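You operate a simulated robot arm through the tools that you are given. There is no shell and no other tool.

The job below is to be done with a simulated robot arm. You get a single attempt, and the scene is never put back.

Task
Grain out the seam mark with the pad that the job card names.
Fine: extractor on first, stroke along the grain, dig no hollow; pad back, extractor off.

It is judged by the outcome, as a careful person would: the job done as asked, and still so three seconds after it is handed in. It fails if anything else is knocked over, pushed out of place, dropped, spilled or broken.

Robot
A 7-joint arm with a two-finger parallel gripper, fixed in place. Base frame: the origin is at the foot of the arm, x ahead of it, y to its left, z up. Units: cm, rad, N and s.
With the tool pointing down near the work surface it reaches from about 42 to 90 cm from the base axis. Its first joint turns from -2.496 to 2.496 rad. Payload 3 kg.
The TCP is the grasp point between the finger pads, 3 cm short of the fingertips. In the tool frame z runs along the fingers and y along their closing line. Largest opening 9.4 cm; finger width 2.8, thickness 1; the body of the gripper, 5 by 9.6 cm, starts 5.5 cm behind the TCP.
Orientation is that of the tool frame in the base frame, as a unit quaternion [w, x, y, z]. With the fingers straight down and closing along the base's y, the tool's x points along the base's -x, its y along +y and its z along -z.

Tools
- The arm moves only by the tool send_rows. Its argument "motion" is a list of rows, each a list of 7 numbers: the shift along the base's x, y, z in units of 400 mm (1.0 is 400 mm), then the turn, a rotation vector about the base's x, y, z in units of 90 degrees (1.0 is 90 degrees), then the gripper command, from -1 (shut) to 1 (fully open), values between in proportion. In form: [[dx, dy, dz, wx, wy, wz, gripper], ...]. A call has 1 to 20 rows; each row is the pose to reach, as a shift and turn from the pose commanded when the call began. A call with a number of a shift or a turn outside -1 to 1 is refused whole. A row lasts 0.2 s, in which the tool goes at most 5 cm and 0.15 rad; a call with a longer step from one row to the next is refused whole, and so is a gripper value outside its range. Where a pose cannot be reached the arm comes as near as it can. A force on the tool above 90 N (or 10 N above the force at the start of the call, whichever is more), or a blocked arm, ends the call early, and 0.2 s more pass. Each finger travels about 7.2 cm/s and halts on what it meets, pressing with about 23 N; the grip force reading is that of the motor and also rises with nothing between the fingers. The clock runs only during rows and for 0.2 s after the last one: add rows that repeat a pose to give the fingers time. The reply holds the time, the measured pose of the TCP, the force on the tool along the base axes, the opening and the grip force, in the units named above and with some noise, with the torque about the TCP (base axes, N m) and any sound that the robot's microphone picked up.
- Cameras (640 x 400 px; columns grow to the right, rows downward): "scene" is fixed at [5.22, 64.96, 144.05]; the picture's right is [-0.60, -0.80, 0.00], its down [-0.34, 0.25, -0.90] and it looks along [0.73, -0.54, -0.43] (base axes); focal length 359 px, centre (320, 200). "wrist" rides on the gripper at [7.6, 1.4, -10.2] in the tool frame; the picture's right is [-0.18, 0.98, 0.00], its down [-0.75, -0.14, -0.64] and it looks along [-0.63, -0.12, 0.77] (tool axes); focal length 243 px, centre (320, 200). There is no depth. A picture from a camera that has moved, and an enlarged one, comes with that camera's place and axes in the base frame and with its lens.
- snapshot(camera): a new picture of that camera. It takes no simulated time.
- close_up(camera, box): a new picture of the part [left, top, right, bottom] of that camera's present view, enlarged. It takes no simulated time.
- close_job(): hands the job in; it is judged then, once.

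Nothing tells you positions but the pictures and the camera data. Unless the task says otherwise, let go and move clear before handing in.

The tools are called after "Call:" as name(argument=value, ...) on one line, values as JSON. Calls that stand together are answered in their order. send_rows: Moves the arm, as the interface text tells. Its arguments: {"type":"object","properties":{"motion":{"type":"array"}},"required":["motion"]} The other tools are called the same way: snapshot (camera) takes a picture; close_up (camera, box) takes an enlarged picture of a part of a camera's view; close_job () hands the job in.

At the start:

```text
time_s: 0.0
ee_pos: [67.32, -2.65, 115.72]
orientation: [0.0, 0.0, 1.0, 0.001]
ft_force: [0.1, -0.8, 0.2]
ft_torque: [-0.02, -0.05, 0.03]
width: 9.4
finger_force: 0.0
```

scene: 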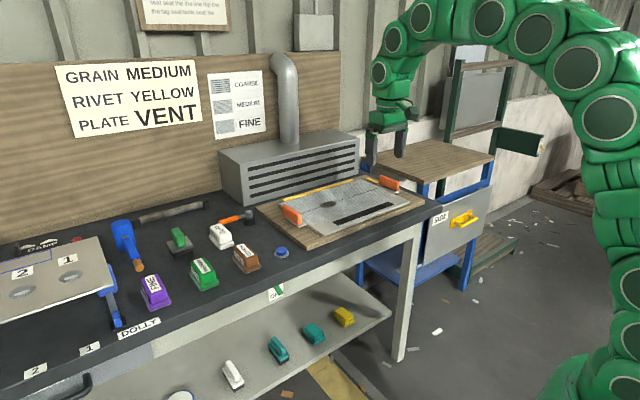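
wrist: 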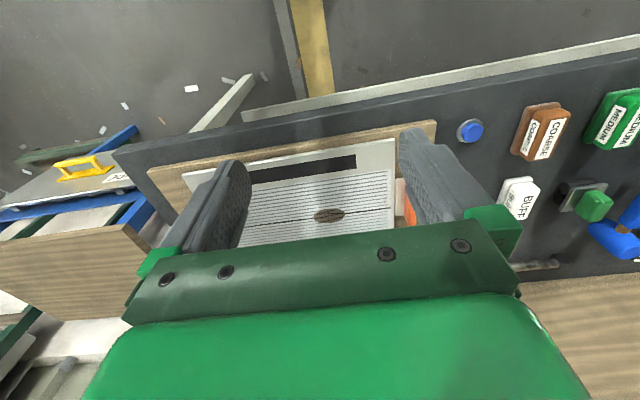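

I see a workbench with a board holding a clamped metal plate, an extractor hood behind it, several coloured pads (brown coarse, green medium, white buff, purple), and wall cards. I'll first look closely at the cards, pads, the button, and the plate.

Call:
close_up(camera="scene", box=[50, 50, 270, 150])

Call:
close_up(camera="scene", box=[100, 190, 320, 320])

Call:
close_up(camera="scene", box=[240, 160, 440, 280])

Call:
close_up(camera="wrist", box=[220, 100, 440, 260])

Call:
close_up(camera="wrist", box=[430, 70, 640, 270])

Call:
close_up(camera="scene", box=[130, 0, 350, 60])

Call:
close_up(camera="scene", box=[0, 210, 200, 390])

```text
2.91 times, centred on (160, 100) of scene
camera zoom: at [5.22, 64.96, 144.05], right [-0.6, -0.8, 0.0], down [-0.34, 0.25, -0.9], along [0.73, -0.54, -0.43], focal length 1045 px, centre (786, 491)
```

zoom: 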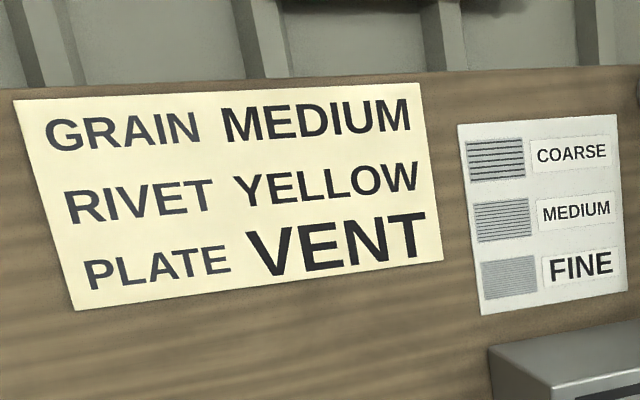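

```text
2.91 times, centred on (210, 255) of scene
camera zoom: at [5.22, 64.96, 144.05], right [-0.6, -0.8, 0.0], down [-0.34, 0.25, -0.9], along [0.73, -0.54, -0.43], focal length 1045 px, centre (640, 40)
```

zoom: 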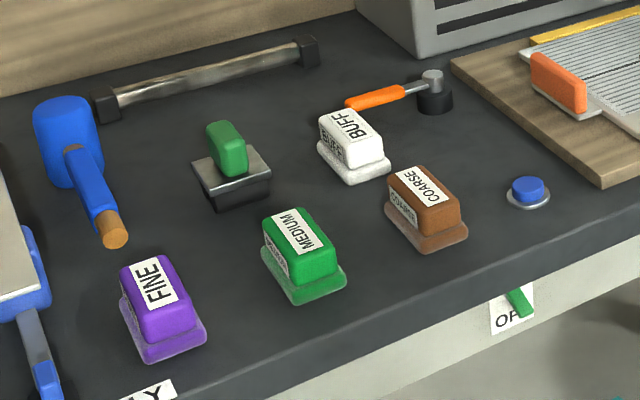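

```text
3.20 times, centred on (340, 220) of scene
camera zoom: at [5.22, 64.96, 144.05], right [-0.6, -0.8, 0.0], down [-0.34, 0.25, -0.9], along [0.73, -0.54, -0.43], focal length 1149 px, centre (256, 136)
```

zoom: 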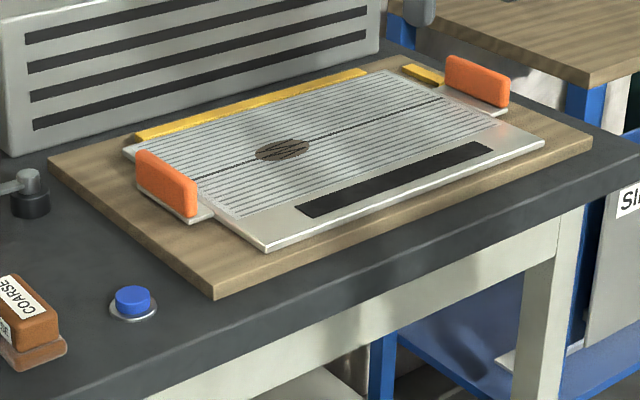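

```text
2.50 times, centred on (330, 180) of wrist
camera zoom: at [59.66, -1.13, 126.0], right [0.18, 0.98, 0.0], down [0.75, -0.14, 0.64], along [0.63, -0.12, -0.77], focal length 606 px, centre (295, 250)
```

zoom: 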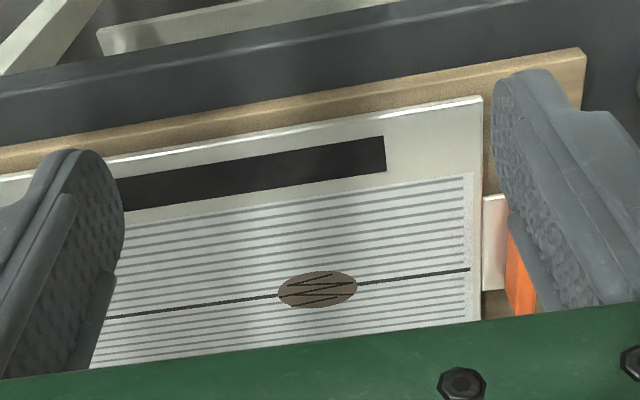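

```text
2.00 times, centred on (535, 170) of wrist
camera zoom: at [59.66, -1.13, 126.0], right [0.18, 0.98, 0.0], down [0.75, -0.14, 0.64], along [0.63, -0.12, -0.77], focal length 485 px, centre (-110, 260)
```

zoom: 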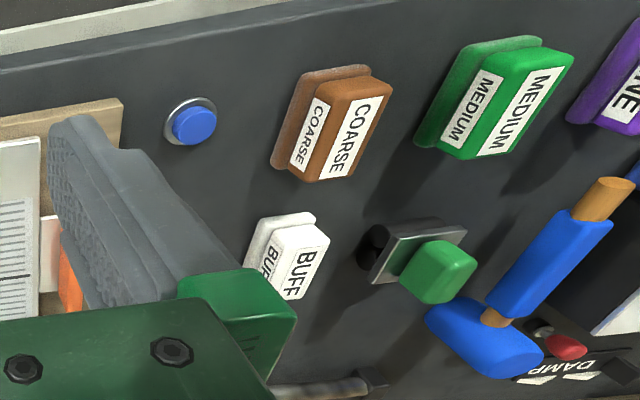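

```text
2.91 times, centred on (240, 30) of scene
camera zoom: at [5.22, 64.96, 144.05], right [-0.6, -0.8, 0.0], down [-0.34, 0.25, -0.9], along [0.73, -0.54, -0.43], focal length 1045 px, centre (553, 694)
```

zoom: 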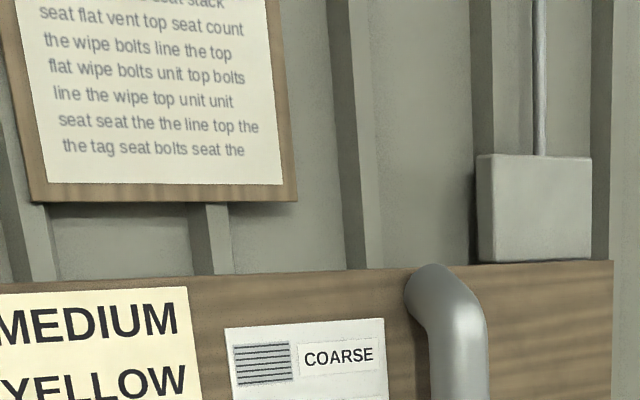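

```text
2.22 times, centred on (100, 300) of scene
camera zoom: at [5.22, 64.96, 144.05], right [-0.6, -0.8, 0.0], down [-0.34, 0.25, -0.9], along [0.73, -0.54, -0.43], focal length 798 px, centre (809, -22)
```

zoom: 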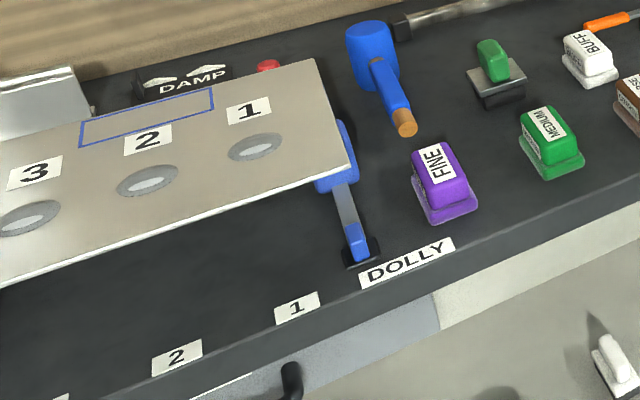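

The job card says GRAIN MEDIUM, so the green MEDIUM pad is the one. Now I need to find the extractor's control: there's a blue button on the bench and a small green toggle labelled OF… on the bench's front edge.

Call:
close_up(camera="scene", box=[256, 276, 304, 306])

Call:
close_up(camera="scene", box=[260, 235, 308, 265])

Call:
close_up(camera="scene", box=[180, 250, 230, 300])

Call:
close_up(camera="scene", box=[150, 210, 210, 265])

Call:
close_up(camera="scene", box=[0, 220, 110, 270])

Call:
close_up(camera="scene", box=[200, 40, 370, 210])

Call:
close_up(camera="wrist", box=[440, 100, 500, 150])

Call:
close_up(camera="scene", box=[270, 170, 350, 240])

Call:
close_up(camera="scene", box=[340, 160, 430, 230])

```text
13.33 times, centred on (280, 291) of scene
camera zoom: at [5.22, 64.96, 144.05], right [-0.6, -0.8, 0.0], down [-0.34, 0.25, -0.9], along [0.73, -0.54, -0.43], focal length 4789 px, centre (853, -1013)
```

zoom: 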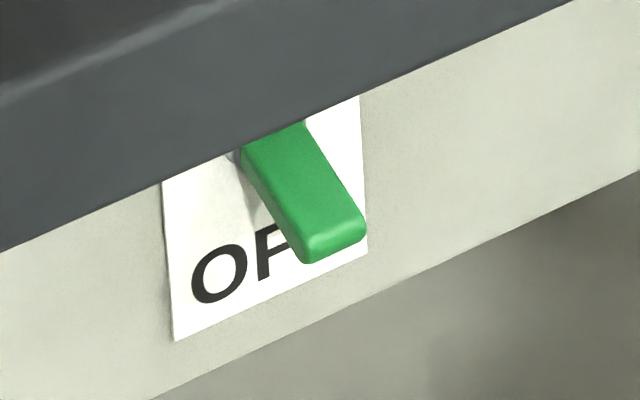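

```text
13.33 times, centred on (284, 250) of scene
camera zoom: at [5.22, 64.96, 144.05], right [-0.6, -0.8, 0.0], down [-0.34, 0.25, -0.9], along [0.73, -0.54, -0.43], focal length 4789 px, centre (800, -467)
```

zoom: 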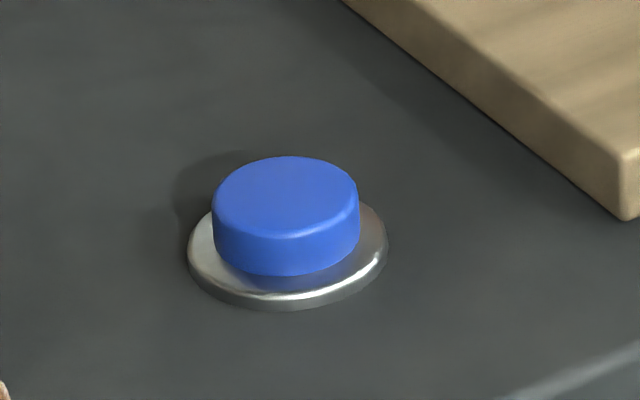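

```text
8.00 times, centred on (205, 275) of scene
camera zoom: at [5.22, 64.96, 144.05], right [-0.6, -0.8, 0.0], down [-0.34, 0.25, -0.9], along [0.73, -0.54, -0.43], focal length 2874 px, centre (1240, -400)
```

zoom: 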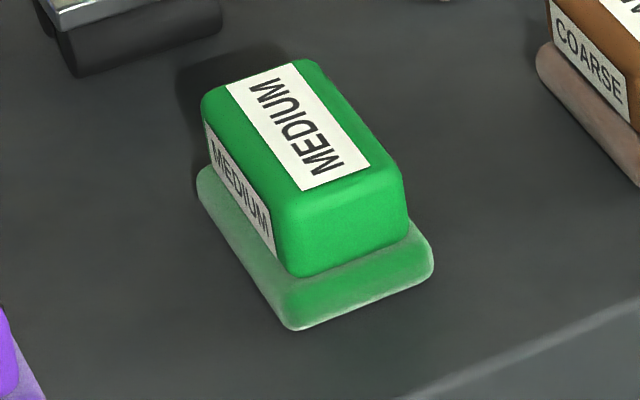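

```text
7.27 times, centred on (180, 238) of scene
camera zoom: at [5.22, 64.96, 144.05], right [-0.6, -0.8, 0.0], down [-0.34, 0.25, -0.9], along [0.73, -0.54, -0.43], focal length 2612 px, centre (1338, -73)
```

zoom: 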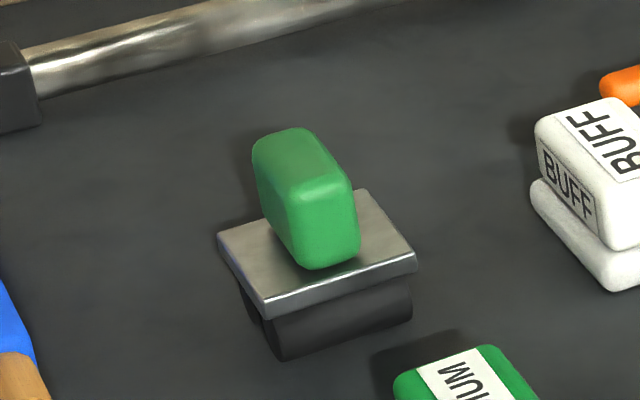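

```text
5.82 times, centred on (55, 245) of scene
camera zoom: at [5.22, 64.96, 144.05], right [-0.6, -0.8, 0.0], down [-0.34, 0.25, -0.9], along [0.73, -0.54, -0.43], focal length 2090 px, centre (1862, -62)
```

zoom: 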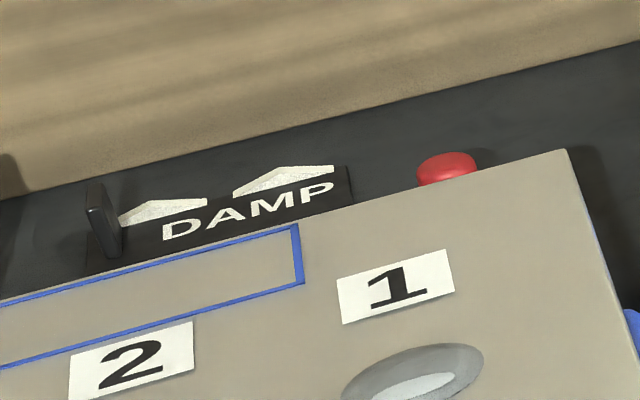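

```text
2.35 times, centred on (285, 125) of scene
camera zoom: at [5.22, 64.96, 144.05], right [-0.6, -0.8, 0.0], down [-0.34, 0.25, -0.9], along [0.73, -0.54, -0.43], focal length 845 px, centre (402, 376)
```

zoom: 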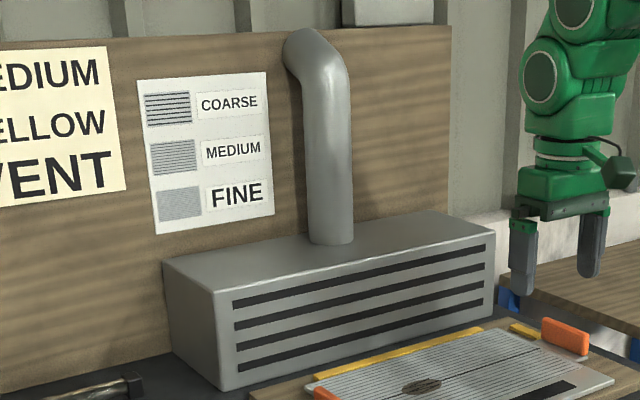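

```text
8.00 times, centred on (470, 125) of wrist
camera zoom: at [59.66, -1.13, 126.0], right [0.18, 0.98, 0.0], down [0.75, -0.14, 0.64], along [0.63, -0.12, -0.77], focal length 1941 px, centre (-880, 800)
```

zoom: 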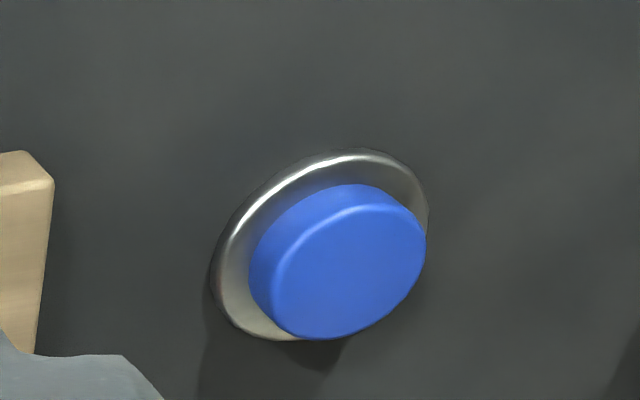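

```text
5.71 times, centred on (310, 205) of scene
camera zoom: at [5.22, 64.96, 144.05], right [-0.6, -0.8, 0.0], down [-0.34, 0.25, -0.9], along [0.73, -0.54, -0.43], focal length 2053 px, centre (377, 171)
```

zoom: 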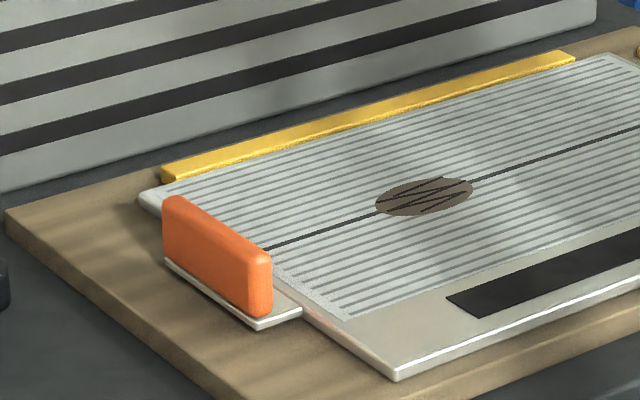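

```text
5.71 times, centred on (385, 195) of scene
camera zoom: at [5.22, 64.96, 144.05], right [-0.6, -0.8, 0.0], down [-0.34, 0.25, -0.9], along [0.73, -0.54, -0.43], focal length 2053 px, centre (-51, 229)
```

zoom: 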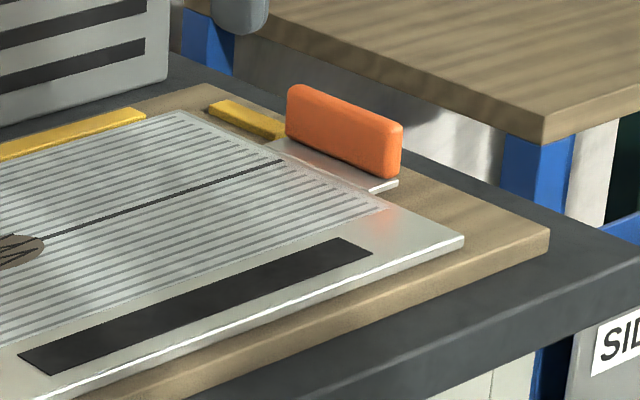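

From triangulating the two views: bench top is around z≈85, seam mark ≈ [96, -6, 88], blue button ≈ [82, 22, 86], MEDIUM pad ≈ [83, 44, 89], and the OFF lever on the front apron ≈ [73, 28, 80]. I'll bring the wrist camera over to see the lever and pads from the robot's side.

Call:
send_rows(motion=[[-0.038, 0.082, -0.005, 0, 0, 0, 1], [-0.076, 0.164, -0.01, 0, 0, 0, 1], [-0.115, 0.246, -0.015, 0, 0, 0, 1], [-0.153, 0.328, -0.02, 0, 0, 0, 1], [-0.191, 0.41, -0.025, 0, 0, 0, 1], [-0.23, 0.492, -0.03, 0, 0, 0, 1], [-0.268, 0.574, -0.035, 0, 0, 0, 1], [-0.306, 0.656, -0.04, 0, 0, 0, 1], [-0.344, 0.738, -0.045, 0, 0, 0, 1], [-0.382, 0.8, -0.05, 0, 0, 0, 1], [-0.382, 0.8, -0.05, 0, 0, 0, 1]])

Call:
snapshot(camera="wrist")

Call:
snapshot(camera="scene")

```text
time_s: 2.4
ee_pos: [52.0, 29.4, 113.85]
orientation: [-0.001, 0.0, 1.0, 0.0]
ft_force: [-1.2, 0.2, -0.1]
ft_torque: [-0.01, -0.03, -0.02]
width: 9.39
finger_force: 0.1
```

```text
taken
camera wrist: at [44.3, 30.89, 124.02], right [0.18, 0.98, 0.0], down [0.75, -0.14, 0.64], along [0.63, -0.12, -0.77], focal length 243 px, centre (320, 200)
```

wrist: 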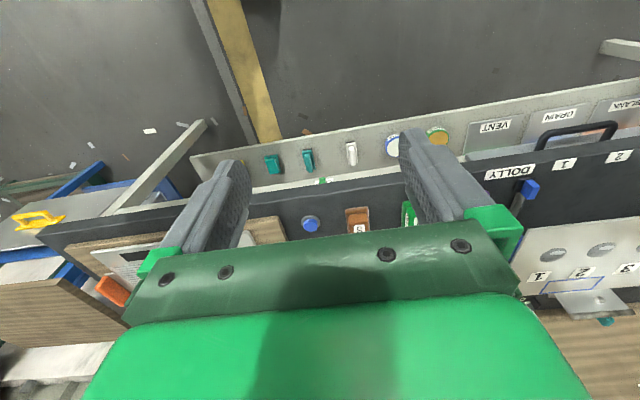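

```text
taken
```

scene: 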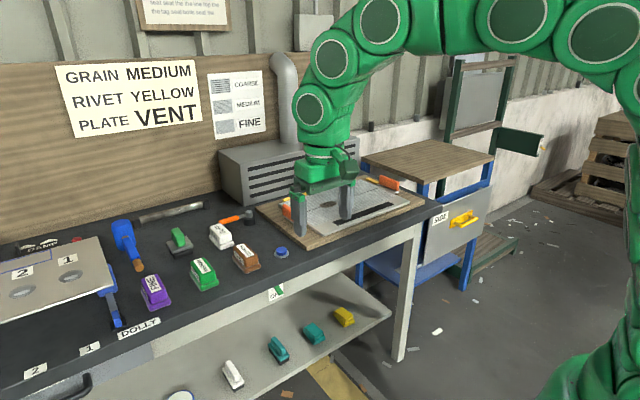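

The apron's lever just peeks out under the bench lip in the wrist view. I'll zoom in, then lower and tilt the camera to read its label.

Call:
close_up(camera="wrist", box=[295, 165, 350, 200])

Call:
close_up(camera="wrist", box=[250, 110, 470, 250])

Call:
close_up(camera="scene", box=[180, 250, 230, 300])

```text
11.43 times, centred on (322, 182) of wrist
camera zoom: at [44.3, 30.89, 124.02], right [0.18, 0.98, 0.0], down [0.75, -0.14, 0.64], along [0.63, -0.12, -0.77], focal length 2773 px, centre (291, 400)
```

zoom: 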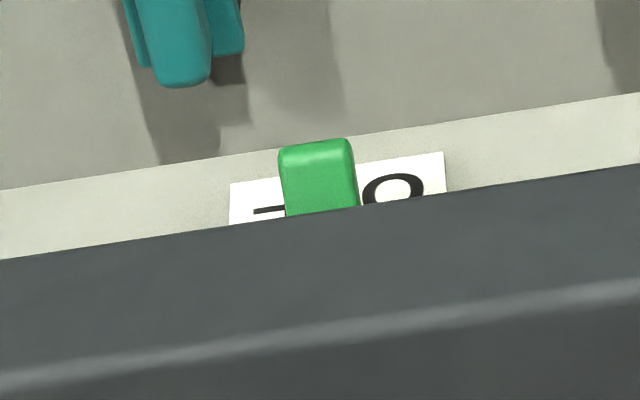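

```text
2.86 times, centred on (360, 180) of wrist
camera zoom: at [44.3, 30.89, 124.02], right [0.18, 0.98, 0.0], down [0.75, -0.14, 0.64], along [0.63, -0.12, -0.77], focal length 693 px, centre (206, 257)
```

zoom: 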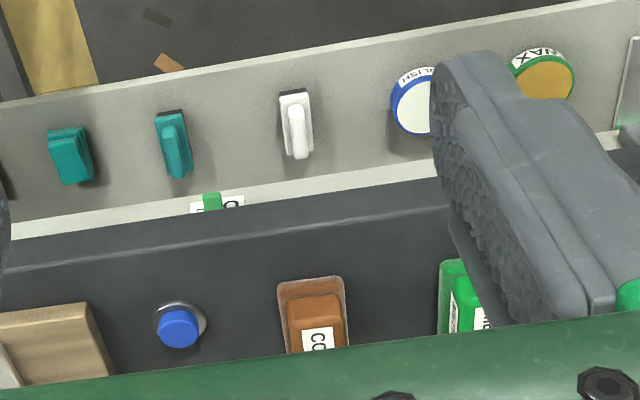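

```text
8.00 times, centred on (205, 275) of scene
camera zoom: at [5.22, 64.96, 144.05], right [-0.6, -0.8, 0.0], down [-0.34, 0.25, -0.9], along [0.73, -0.54, -0.43], focal length 2874 px, centre (1240, -400)
```

zoom: 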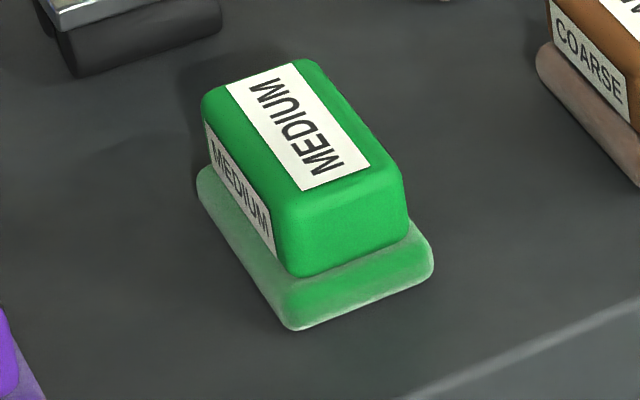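

The lever sits against a label with an "O…" and is half hidden by the lip. I'll lower the wrist and pitch it up to view the apron square-on.

Call:
send_rows(motion=[[-0.0125, 0, -0.055, 0, -0.044, 0, 1], [-0.025, 0, -0.11, 0, -0.088, 0, 1], [-0.0375, 0, -0.165, 0, -0.132, 0, 1], [-0.05, 0, -0.22, 0, -0.176, 0, 1], [-0.0625, 0, -0.275, 0, -0.22, 0, 1], [-0.075, 0, -0.33, 0, -0.264, 0, 1], [-0.0875, 0, -0.385, 0, -0.308, 0, 1], [-0.1, 0, -0.44, 0, -0.352, 0, 1], [-0.1125, 0, -0.495, 0, -0.396, 0, 1], [-0.125, 0, -0.55, 0, -0.44, 0, 1], [-0.125, 0, -0.55, 0, -0.44, 0, 1]])

Call:
snapshot(camera="wrist")

```text
time_s: 4.8
ee_pos: [47.1, 29.36, 91.79]
orientation: [0.34, 0.0, 0.941, 0.001]
ft_force: [0.0, -0.3, -0.4]
ft_torque: [0.01, -0.02, -0.01]
width: 9.41
finger_force: 0.1
```

```text
taken
camera wrist: at [34.58, 30.95, 94.86], right [0.14, 0.98, 0.12], down [0.17, -0.14, 0.98], along [0.98, -0.12, -0.19], focal length 243 px, centre (320, 200)
```

wrist: 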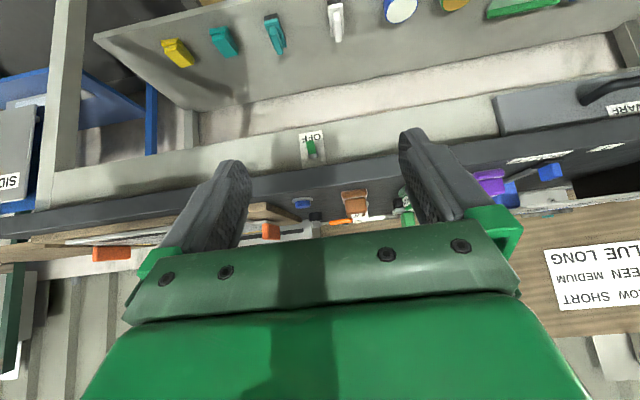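

Call:
close_up(camera="wrist", box=[290, 120, 340, 170])

Call:
close_up(camera="wrist", box=[530, 230, 640, 330])

Call:
close_up(camera="wrist", box=[250, 180, 410, 250])

```text
8.00 times, centred on (315, 145) of wrist
camera zoom: at [34.58, 30.95, 94.86], right [0.14, 0.98, 0.12], down [0.17, -0.14, 0.98], along [0.98, -0.12, -0.19], focal length 1941 px, centre (360, 640)
```

zoom: 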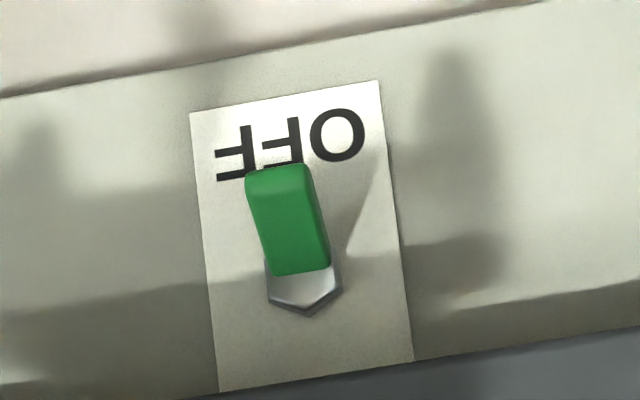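

```text
4.00 times, centred on (585, 280) of wrist
camera zoom: at [34.58, 30.95, 94.86], right [0.14, 0.98, 0.12], down [0.17, -0.14, 0.98], along [0.98, -0.12, -0.19], focal length 970 px, centre (-740, -120)
```

zoom: 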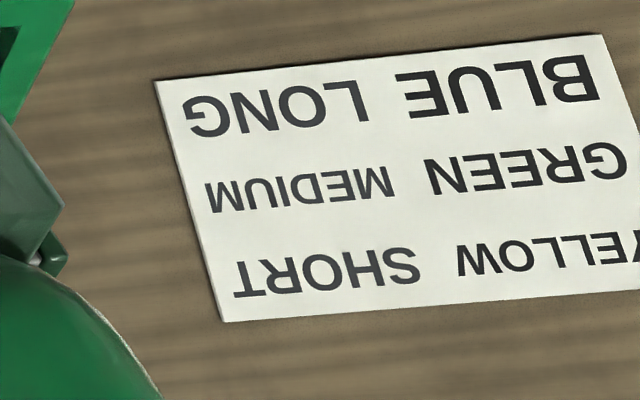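

```text
4.00 times, centred on (330, 215) of wrist
camera zoom: at [34.58, 30.95, 94.86], right [0.14, 0.98, 0.12], down [0.17, -0.14, 0.98], along [0.98, -0.12, -0.19], focal length 970 px, centre (280, 140)
```

zoom: 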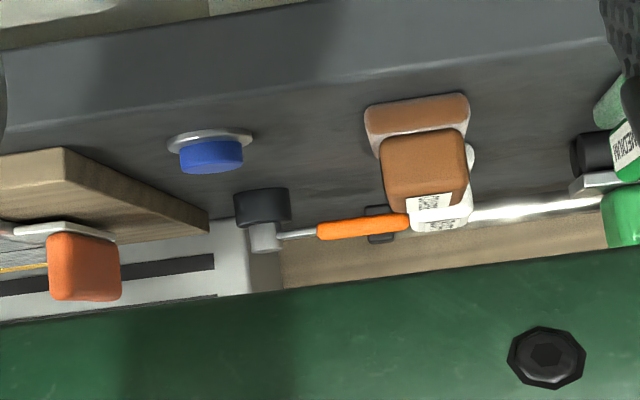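

The label reads OFF (seen inverted), so the toggle points down at OFF and should be flipped up. This reads as the ON/OFF switch for the extractor. I place the lever tip at ≈[77.8, 25.2, 75.3], tucked under the lip at x≈76. I'll shut the gripper, level the fingers to point forward, and line up in front of and below it.

Call:
send_rows(motion=[[0.0, -0.01, -0.04, 0, -0.046, 0, -1], [0.0, -0.02, -0.08, 0, -0.092, 0, -1], [0.0, -0.03, -0.12, 0, -0.139, 0, -1], [0.0, -0.04, -0.16, 0, -0.185, 0, -1], [0.0, -0.05, -0.2, 0, -0.232, 0, -1], [0.02, -0.06, -0.24, 0, -0.278, 0, -1], [0.05, -0.07, -0.28, 0, -0.324, 0, -1], [0.08, -0.08, -0.32, 0, -0.37, 0, -1], [0.11, -0.09, -0.36, 0, -0.417, 0, -1], [0.15, -0.095, -0.4, 0, -0.463, 0, -1], [0.2, -0.1, -0.44, 0, -0.51, 0, -1], [0.25, -0.105, -0.48, 0, -0.556, 0, -1], [0.25, -0.105, -0.48, 0, -0.556, 0, -1]])

Call:
snapshot(camera="wrist")

Call:
snapshot(camera="scene")

```text
time_s: 7.6
ee_pos: [57.03, 25.18, 72.54]
orientation: [0.706, 0.0, 0.709, 0.0]
ft_force: [-0.3, 0.2, 0.2]
ft_torque: [-0.02, 0.0, -0.01]
width: 0.0
finger_force: 22.7
out of reach, approached as far as the arm can: row 1, 2, 3, 4, 5, 6, 7, 8, 9
```

```text
taken
camera wrist: at [46.69, 26.7, 65.0], right [0.0, 0.98, 0.18], down [-0.64, -0.14, 0.76], along [0.77, -0.12, 0.63], focal length 243 px, centre (320, 200)
```

wrist: 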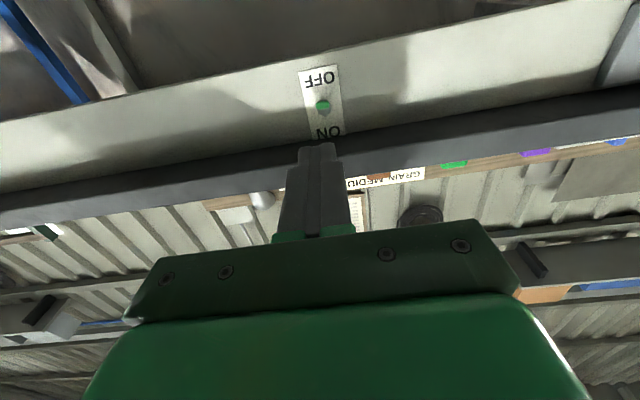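

```text
taken
```

scene: 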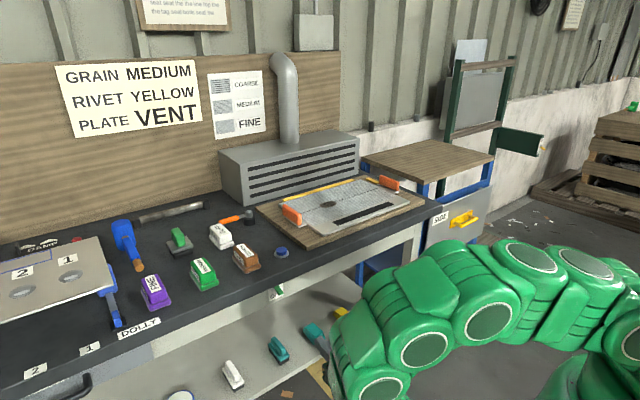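

The label confirms ON at the top, OFF at the bottom, and the lever is down. I'll zoom to refine the lever's position before pushing it up.

Call:
close_up(camera="wrist", box=[285, 55, 360, 150])

Call:
close_up(camera="scene", box=[250, 270, 370, 400])

```text
4.21 times, centred on (322, 102) of wrist
camera zoom: at [46.69, 26.7, 65.0], right [0.0, 0.98, 0.18], down [-0.64, -0.14, 0.76], along [0.77, -0.12, 0.63], focal length 1022 px, centre (310, 610)
```

zoom: 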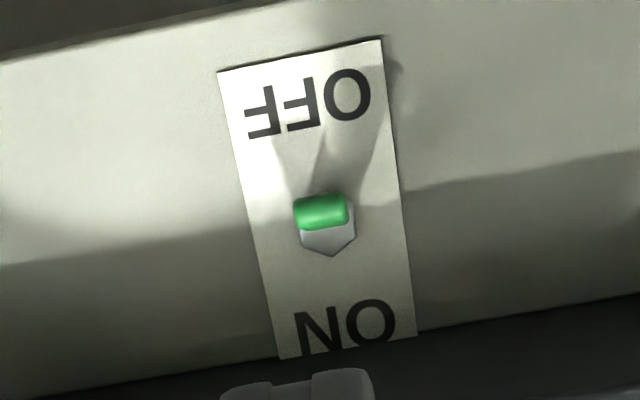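

```text
3.08 times, centred on (310, 335) of scene
camera zoom: at [5.22, 64.96, 144.05], right [-0.6, -0.8, 0.0], down [-0.34, 0.25, -0.9], along [0.73, -0.54, -0.43], focal length 1105 px, centre (351, -215)
```

zoom: 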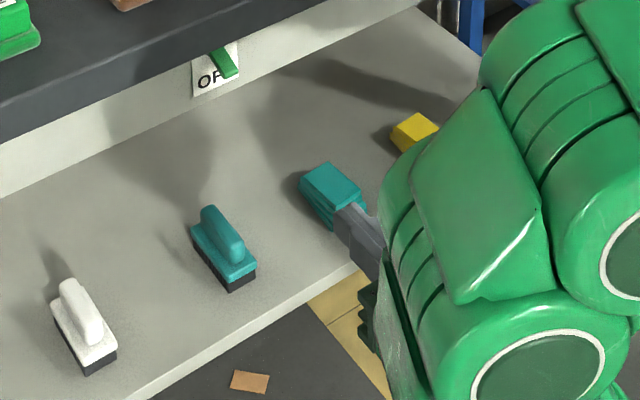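

Lever: pivot ≈[81, 25, 77.3], tip ≈[77.6, 25.2, 75.3], lip underside ≈81. I'll slide the closed fingers in beneath the lever, then raise gently.

Call:
send_rows(motion=[[0.08, 0, -0.01, 0, 0, 0, -1], [0.16, 0, -0.01, 0, 0, 0, -1], [0.24, 0, -0.01, 0, 0, 0, -1], [0.32, 0, -0.01, 0, 0, 0, -1], [0.38, 0, -0.01, 0, 0, 0, -1], [0.43, 0, -0.01, 0, 0, 0, -1], [0.47, 0, -0.01, 0, 0, 0, -1], [0.47, 0, -0.01, 0, 0, 0, -1]])

Call:
close_up(camera="wrist", box=[240, 40, 400, 160])

Call:
close_up(camera="scene", box=[240, 260, 340, 330])

```text
time_s: 9.4
ee_pos: [75.81, 25.13, 72.15]
orientation: [0.705, 0.0, 0.71, 0.0]
ft_force: [-0.1, 0.0, -1.2]
ft_torque: [0.03, 0.0, 0.04]
width: 0.02
finger_force: 23.2
```

```text
3.33 times, centred on (320, 100) of wrist
camera zoom: at [65.47, 26.68, 64.62], right [0.0, 0.98, 0.18], down [-0.64, -0.14, 0.76], along [0.77, -0.12, 0.63], focal length 809 px, centre (320, 533)
```

zoom: 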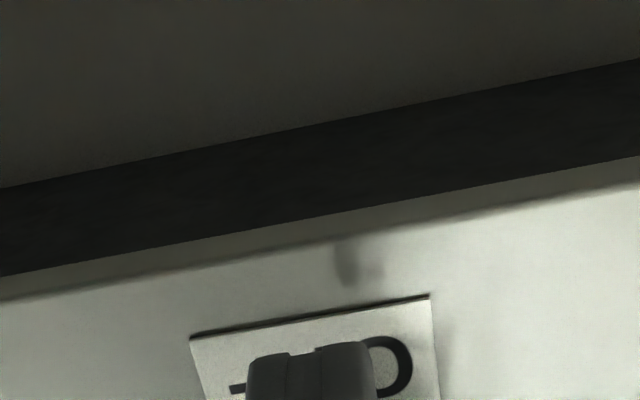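

```text
5.71 times, centred on (290, 295) of scene
camera zoom: at [5.22, 64.96, 144.05], right [-0.6, -0.8, 0.0], down [-0.34, 0.25, -0.9], along [0.73, -0.54, -0.43], focal length 2053 px, centre (491, -343)
```

zoom: 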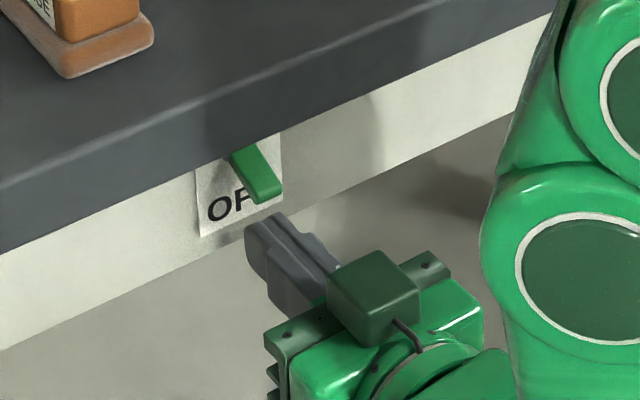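

The fingertips sit just beneath the lever. Now I raise slowly to flip it to ON.

Call:
send_rows(motion=[[0, 0, 0.012, 0, 0, 0, -1], [0, 0, 0.024, 0, 0, 0, -1], [0, 0, 0.036, 0, 0, 0, -1], [0, 0, 0.048, 0, 0, 0, -1], [0, 0, 0.06, 0, 0, 0, -1], [0, 0, 0.072, 0, 0, 0, -1], [0, 0, 0.084, 0, 0, 0, -1], [0, 0, 0.096, 0, 0, 0, -1], [0, 0, 0.108, 0, 0, 0, -1], [0, 0, 0.12, 0, 0, 0, -1], [0, 0, 0.13, 0, 0, 0, -1]])

Call:
close_up(camera="scene", box=[240, 260, 340, 330])

```text
time_s: 11.6
ee_pos: [75.5, 25.04, 75.86]
orientation: [0.698, -0.003, 0.717, -0.002]
ft_force: [-3.4, 0.1, -11.9]
ft_torque: [0.07, 0.33, 0.08]
width: 0.0
finger_force: 22.7
stopped in row 11: the force on the tool passed its limit at 99 N (the readings are from after the stop); the commanded pose is now the measured one
```

```text
5.71 times, centred on (290, 295) of scene
camera zoom: at [5.22, 64.96, 144.05], right [-0.6, -0.8, 0.0], down [-0.34, 0.25, -0.9], along [0.73, -0.54, -0.43], focal length 2053 px, centre (491, -343)
```

zoom: 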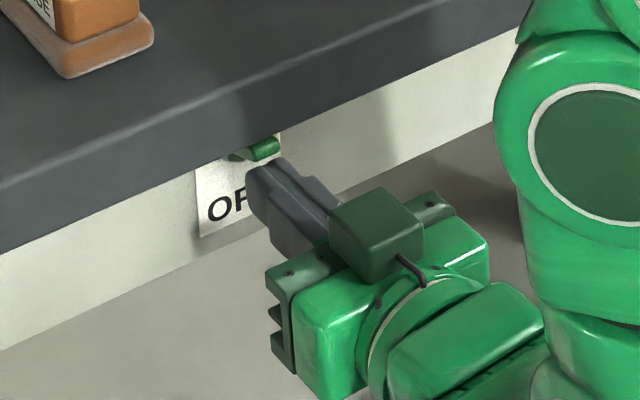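

The push met a firm stop with the lever now raised; I'll lower and back off a little to see whether it stays up.

Call:
send_rows(motion=[[0, 0, -0.03, 0, 0, 0, -1], [0, 0, -0.06, 0, 0, 0, -1], [0, 0, -0.09, 0, 0, 0, -1], [0, 0, -0.09, 0, 0, 0, -1]])

Call:
close_up(camera="scene", box=[240, 260, 340, 330])

```text
time_s: 12.6
ee_pos: [75.49, 25.07, 72.4]
orientation: [0.698, -0.003, 0.716, -0.002]
ft_force: [0.1, 0.7, 0.1]
ft_torque: [0.0, -0.02, 0.0]
width: 0.01
finger_force: 23.2
```

```text
5.71 times, centred on (290, 295) of scene
camera zoom: at [5.22, 64.96, 144.05], right [-0.6, -0.8, 0.0], down [-0.34, 0.25, -0.9], along [0.73, -0.54, -0.43], focal length 2053 px, centre (491, -343)
```

zoom: 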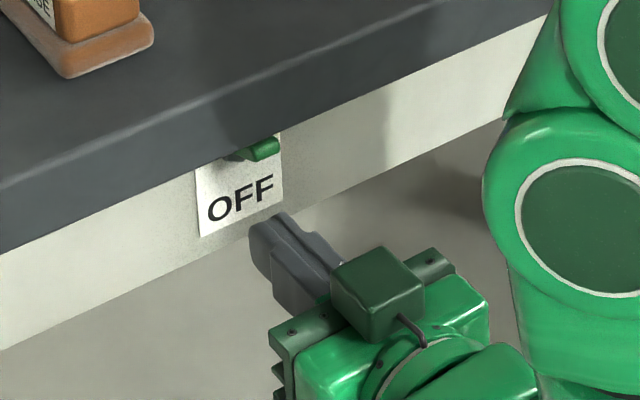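

The lever stays up. I'll back away and check it from the front, and look for any sign that the extractor is running.

Call:
send_rows(motion=[[-0.08, 0, -0.01, 0, 0, 0, -1], [-0.16, 0, -0.01, 0, 0, 0, -1], [-0.24, 0, -0.01, 0, 0, 0, -1], [-0.32, 0, -0.01, 0, 0, 0, -1], [-0.4, 0, -0.01, 0, 0, 0, -1], [-0.45, 0, -0.01, 0, 0, 0, -1], [-0.45, 0, -0.01, 0, 0, 0, -1]])

Call:
close_up(camera="wrist", box=[285, 55, 360, 150])

Call:
close_up(camera="scene", box=[180, 40, 440, 270])

```text
time_s: 14.2
ee_pos: [57.51, 25.12, 72.12]
orientation: [0.698, -0.002, 0.716, -0.002]
ft_force: [-0.6, -0.1, -0.4]
ft_torque: [0.0, 0.02, -0.02]
width: 0.0
finger_force: 22.6
```

```text
4.21 times, centred on (322, 102) of wrist
camera zoom: at [46.99, 26.59, 64.8], right [0.0, 0.98, 0.18], down [-0.62, -0.14, 0.77], along [0.78, -0.11, 0.61], focal length 1022 px, centre (310, 610)
```

zoom: 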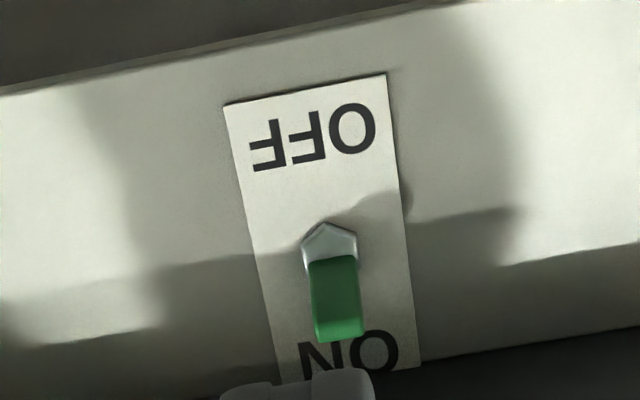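

```text
1.74 times, centred on (310, 155) of scene
camera zoom: at [5.22, 64.96, 144.05], right [-0.6, -0.8, 0.0], down [-0.34, 0.25, -0.9], along [0.73, -0.54, -0.43], focal length 625 px, centre (337, 278)
```

zoom: 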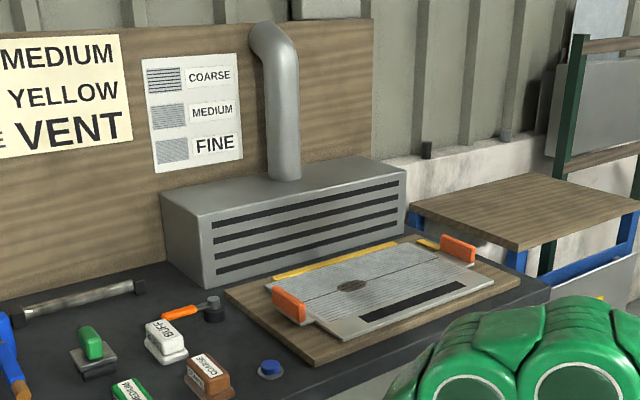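

The lever now points to ON. Next I bring the tool back upright above the bench, with the wrist camera over the MEDIUM pad.

Call:
send_rows(motion=[[-0.02, 0.03, 0.06, 0, 0.08, 0, -1], [-0.02, 0.06, 0.13, 0, 0.16, 0, -1], [-0.02, 0.1, 0.2, 0, 0.24, 0, -1], [-0.02, 0.13, 0.27, 0, 0.32, 0, -1], [-0.02, 0.17, 0.34, 0, 0.4, 0, -1], [-0.01, 0.21, 0.41, 0, 0.48, 0, -1], [0.0, 0.25, 0.48, 0, 0.56, 0, 0], [0.02, 0.29, 0.55, 0, 0.64, 0, 1], [0.04, 0.33, 0.62, 0, 0.72, 0, 1], [0.06, 0.37, 0.69, 0, 0.8, 0, 1], [0.08, 0.41, 0.76, 0, 0.88, 0, 1], [0.1, 0.44, 0.83, 0, 0.94, 0, 1], [0.112, 0.47, 0.897, 0, 0.983, 0, 1], [0.112, 0.47, 0.897, 0, 0.983, 0, 1]])

Call:
snapshot(camera="wrist")

Call:
snapshot(camera="scene")

```text
time_s: 17.2
ee_pos: [62.03, 43.93, 107.87]
orientation: [0.0, -0.003, 1.0, 0.001]
ft_force: [1.4, 0.0, -0.5]
ft_torque: [0.02, 0.0, -0.02]
width: 9.4
finger_force: 0.0
```

```text
taken
camera wrist: at [54.31, 45.3, 118.19], right [0.18, 0.98, 0.0], down [0.75, -0.14, 0.64], along [0.63, -0.11, -0.77], focal length 243 px, centre (320, 200)
```

wrist: 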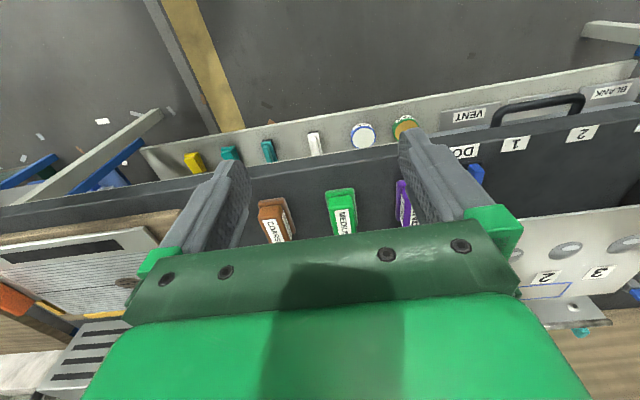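

```text
taken
```

scene: 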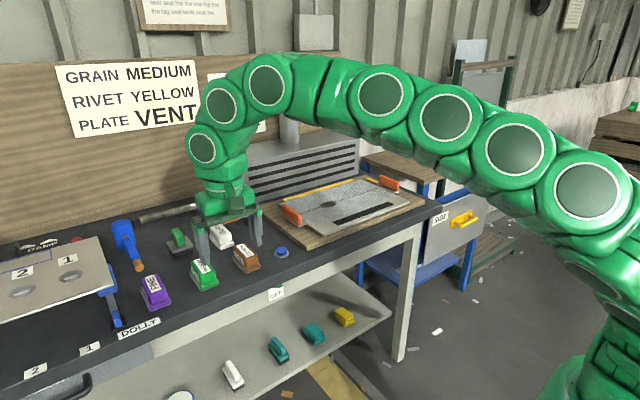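

Call:
close_up(camera="wrist", box=[310, 175, 370, 240])

Call:
close_up(camera="scene", box=[180, 250, 230, 300])

Call:
close_up(camera="wrist", box=[240, 160, 440, 260])

```text
6.15 times, centred on (340, 208) of wrist
camera zoom: at [54.31, 45.3, 118.19], right [0.18, 0.98, 0.0], down [0.75, -0.14, 0.64], along [0.63, -0.11, -0.77], focal length 1493 px, centre (197, 154)
```

zoom: 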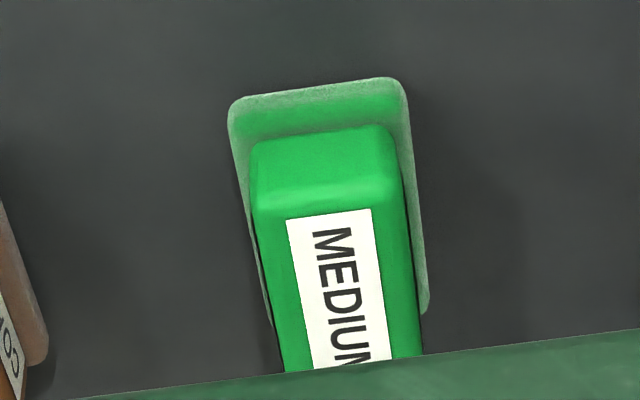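

```text
8.00 times, centred on (205, 275) of scene
camera zoom: at [5.22, 64.96, 144.05], right [-0.6, -0.8, 0.0], down [-0.34, 0.25, -0.9], along [0.73, -0.54, -0.43], focal length 2874 px, centre (1240, -400)
```

zoom: 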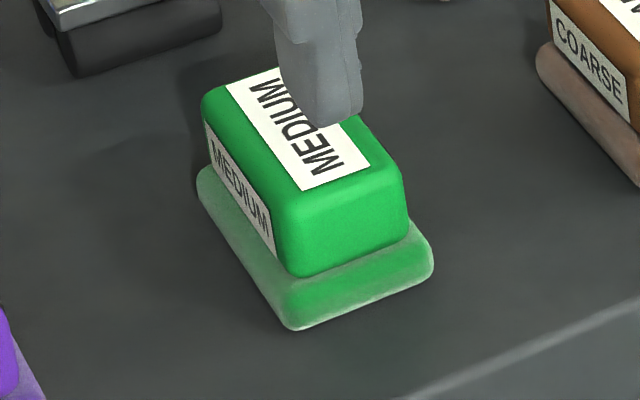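

```text
3.20 times, centred on (340, 210) of wrist
camera zoom: at [54.31, 45.3, 118.19], right [0.18, 0.98, 0.0], down [0.75, -0.14, 0.64], along [0.63, -0.11, -0.77], focal length 776 px, centre (256, 168)
```

zoom: 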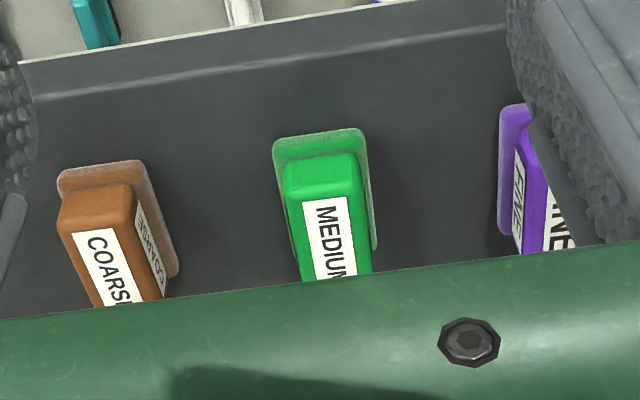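

Pad MEDIUM: foam spans x≈79.4–88.9, y≈41.8–46.5, long axis along x, with a body ~4 cm wide and top z≈89. I'll hover over it and check the reach there with the fingers straight down.

Call:
send_rows(motion=[[0.08, 0.0, -0.02, 0, 0, 0, 1], [0.16, 0.0, -0.04, 0, 0, 0, 1], [0.24, 0.0, -0.06, 0, 0, 0, 1], [0.32, 0.0, -0.08, 0, 0, 0, 1], [0.4, 0.0, -0.1, 0, 0, 0, 1], [0.48, 0.0, -0.12, 0, 0, 0, 1], [0.554, 0.004, -0.147, 0, 0, 0.004, 1], [0.554, 0.004, -0.197, 0, 0, 0.004, 1], [0.554, 0.004, -0.197, 0, 0, 0.004, 1]])

Call:
snapshot(camera="wrist")

Call:
close_up(camera="scene", box=[140, 200, 270, 310])

```text
time_s: 19.2
ee_pos: [74.94, 34.73, 103.77]
orientation: [0.001, -0.007, 1.0, 0.001]
ft_force: [-0.7, 1.4, -0.4]
ft_torque: [-0.12, -0.03, 0.01]
width: 9.4
finger_force: 0.0
out of reach, approached as far as the arm can: row 3, 4, 5, 6, 7, 8, 9
```

```text
taken
camera wrist: at [67.25, 36.19, 113.93], right [0.17, 0.99, 0.0], down [0.75, -0.13, 0.64], along [0.63, -0.11, -0.77], focal length 243 px, centre (320, 200)
```

wrist: 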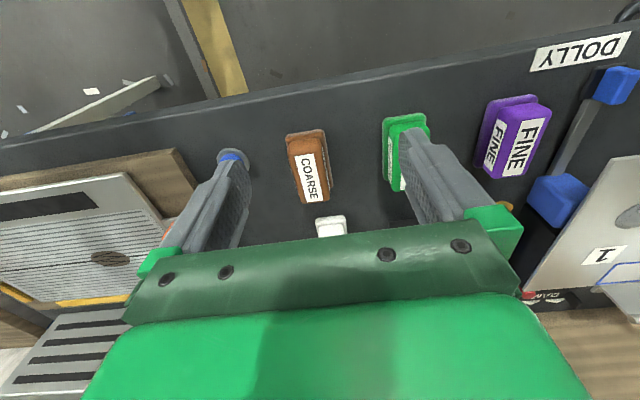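

```text
3.64 times, centred on (205, 255) of scene
camera zoom: at [5.22, 64.96, 144.05], right [-0.6, -0.8, 0.0], down [-0.34, 0.25, -0.9], along [0.73, -0.54, -0.43], focal length 1306 px, centre (738, 0)
```

zoom: 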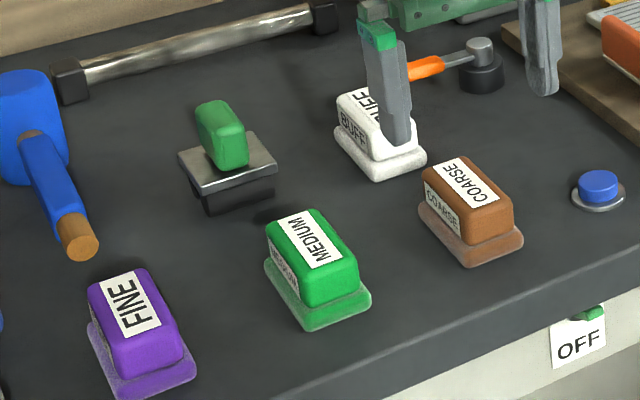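

Straight down, the arm runs out of reach here (only ~83 cm at this height). I'll tilt the tool 30° outward about y (the fingers still close along y), which extends reach, and keep that tilt for pickup, work and return.

Call:
send_rows(motion=[[-0.07, 0, 0, 0, -0.06, 0, 1], [-0.14, 0, 0, 0, -0.12, 0, 1], [-0.21, 0, 0, 0, -0.18, 0, 1], [-0.28, 0, 0, 0, -0.24, 0, 1], [-0.35, 0, 0, 0, -0.29, 0, 1], [-0.35, 0, 0, 0, -0.3333, 0, 1], [-0.35, 0, 0, 0, -0.3333, 0, 1]])

```text
time_s: 20.8
ee_pos: [60.8, 34.85, 103.61]
orientation: [0.26, -0.006, 0.966, -0.001]
ft_force: [0.8, 0.0, 0.5]
ft_torque: [-0.03, 0.0, 0.0]
width: 9.37
finger_force: 0.1
```

Good; the tilt holds. Now I hover over the MEDIUM pad at [84.2, 44.1, 97].

Call:
send_rows(motion=[[0.075, 0.03, 0, 0, 0, -0.008, 1], [0.15, 0.06, 0, 0, 0, -0.008, 1], [0.225, 0.09, 0, 0, 0, -0.008, 1], [0.3, 0.12, -0.02, 0, 0, -0.008, 1], [0.375, 0.15, -0.05, 0, 0, -0.008, 1], [0.45, 0.18, -0.08, 0, 0, -0.008, 1], [0.52, 0.206, -0.12, 0, 0, -0.008, 1], [0.585, 0.231, -0.165, 0, 0, -0.008, 1], [0.585, 0.231, -0.165, 0, 0, -0.008, 1]])

Call:
snapshot(camera="wrist")

Call:
close_up(camera="scene", box=[140, 200, 270, 310])

```text
time_s: 22.8
ee_pos: [84.07, 44.27, 97.04]
orientation: [0.26, 0.0, 0.966, -0.002]
ft_force: [0.3, 0.6, -0.4]
ft_torque: [-0.02, 0.01, 0.0]
width: 9.41
finger_force: 0.1
```

```text
taken
camera wrist: at [72.29, 45.72, 102.1], right [0.16, 0.98, 0.09], down [0.33, -0.14, 0.93], along [0.93, -0.12, -0.35], focal length 243 px, centre (320, 200)
```

wrist: 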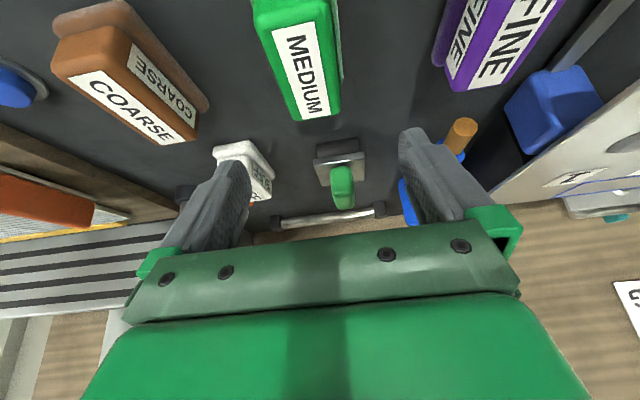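

```text
3.64 times, centred on (205, 255) of scene
camera zoom: at [5.22, 64.96, 144.05], right [-0.6, -0.8, 0.0], down [-0.34, 0.25, -0.9], along [0.73, -0.54, -0.43], focal length 1306 px, centre (738, 0)
```

zoom: 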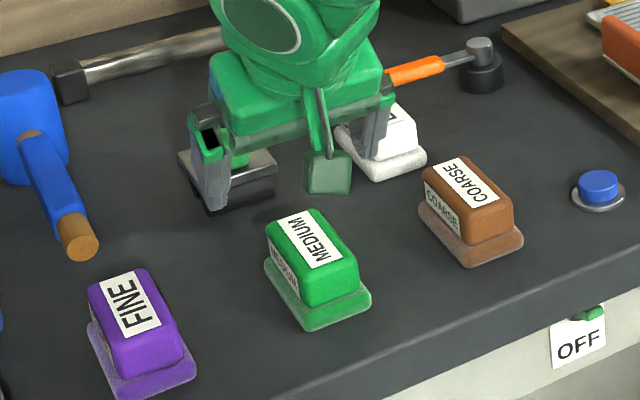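

The hover is centred on the pad. I'll descend to z≈90 with fingers astride the body, above the foam.

Call:
send_rows(motion=[[0.003, -0.003, -0.03, 0, 0, 0, 1], [0.003, -0.003, -0.06, 0, 0, 0, 1], [0.003, -0.003, -0.09, 0, 0, 0, 1], [0.003, -0.003, -0.12, 0, 0, 0, 1], [0.003, -0.003, -0.15, 0, 0, 0, 1], [0.003, -0.003, -0.176, 0, 0, 0, 1], [0.003, -0.003, -0.176, 0, 0, 0, 1]])

Call:
snapshot(camera="wrist")

Call:
close_up(camera="scene", box=[160, 230, 250, 300])

```text
time_s: 24.4
ee_pos: [84.14, 44.06, 90.06]
orientation: [0.26, 0.0, 0.966, -0.002]
ft_force: [0.5, -0.3, 0.0]
ft_torque: [0.02, 0.02, -0.04]
width: 9.39
finger_force: 0.1
```

```text
taken
camera wrist: at [72.43, 45.57, 95.14], right [0.16, 0.98, 0.09], down [0.33, -0.14, 0.93], along [0.93, -0.12, -0.35], focal length 243 px, centre (320, 200)
```

wrist: 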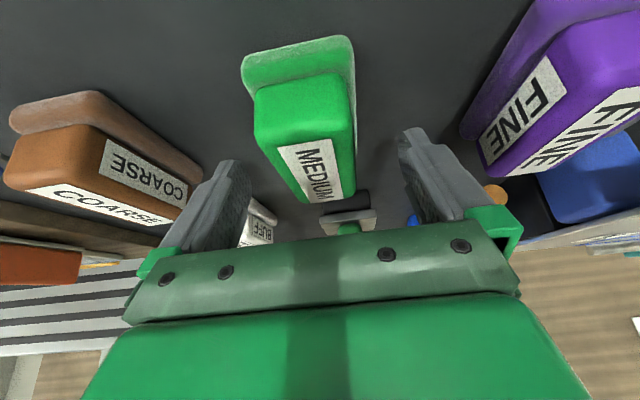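

```text
5.71 times, centred on (205, 265) of scene
camera zoom: at [5.22, 64.96, 144.05], right [-0.6, -0.8, 0.0], down [-0.34, 0.25, -0.9], along [0.73, -0.54, -0.43], focal length 2053 px, centre (977, -171)
```

zoom: 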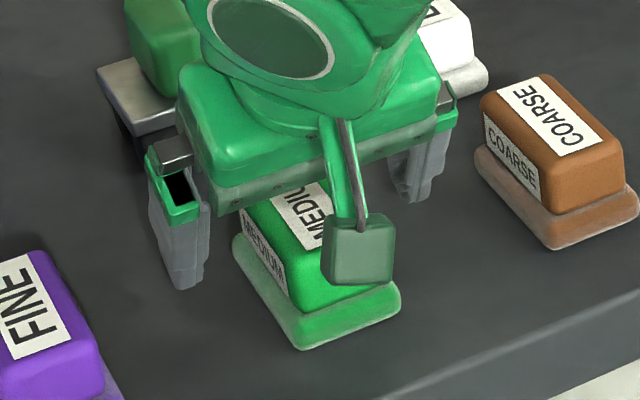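

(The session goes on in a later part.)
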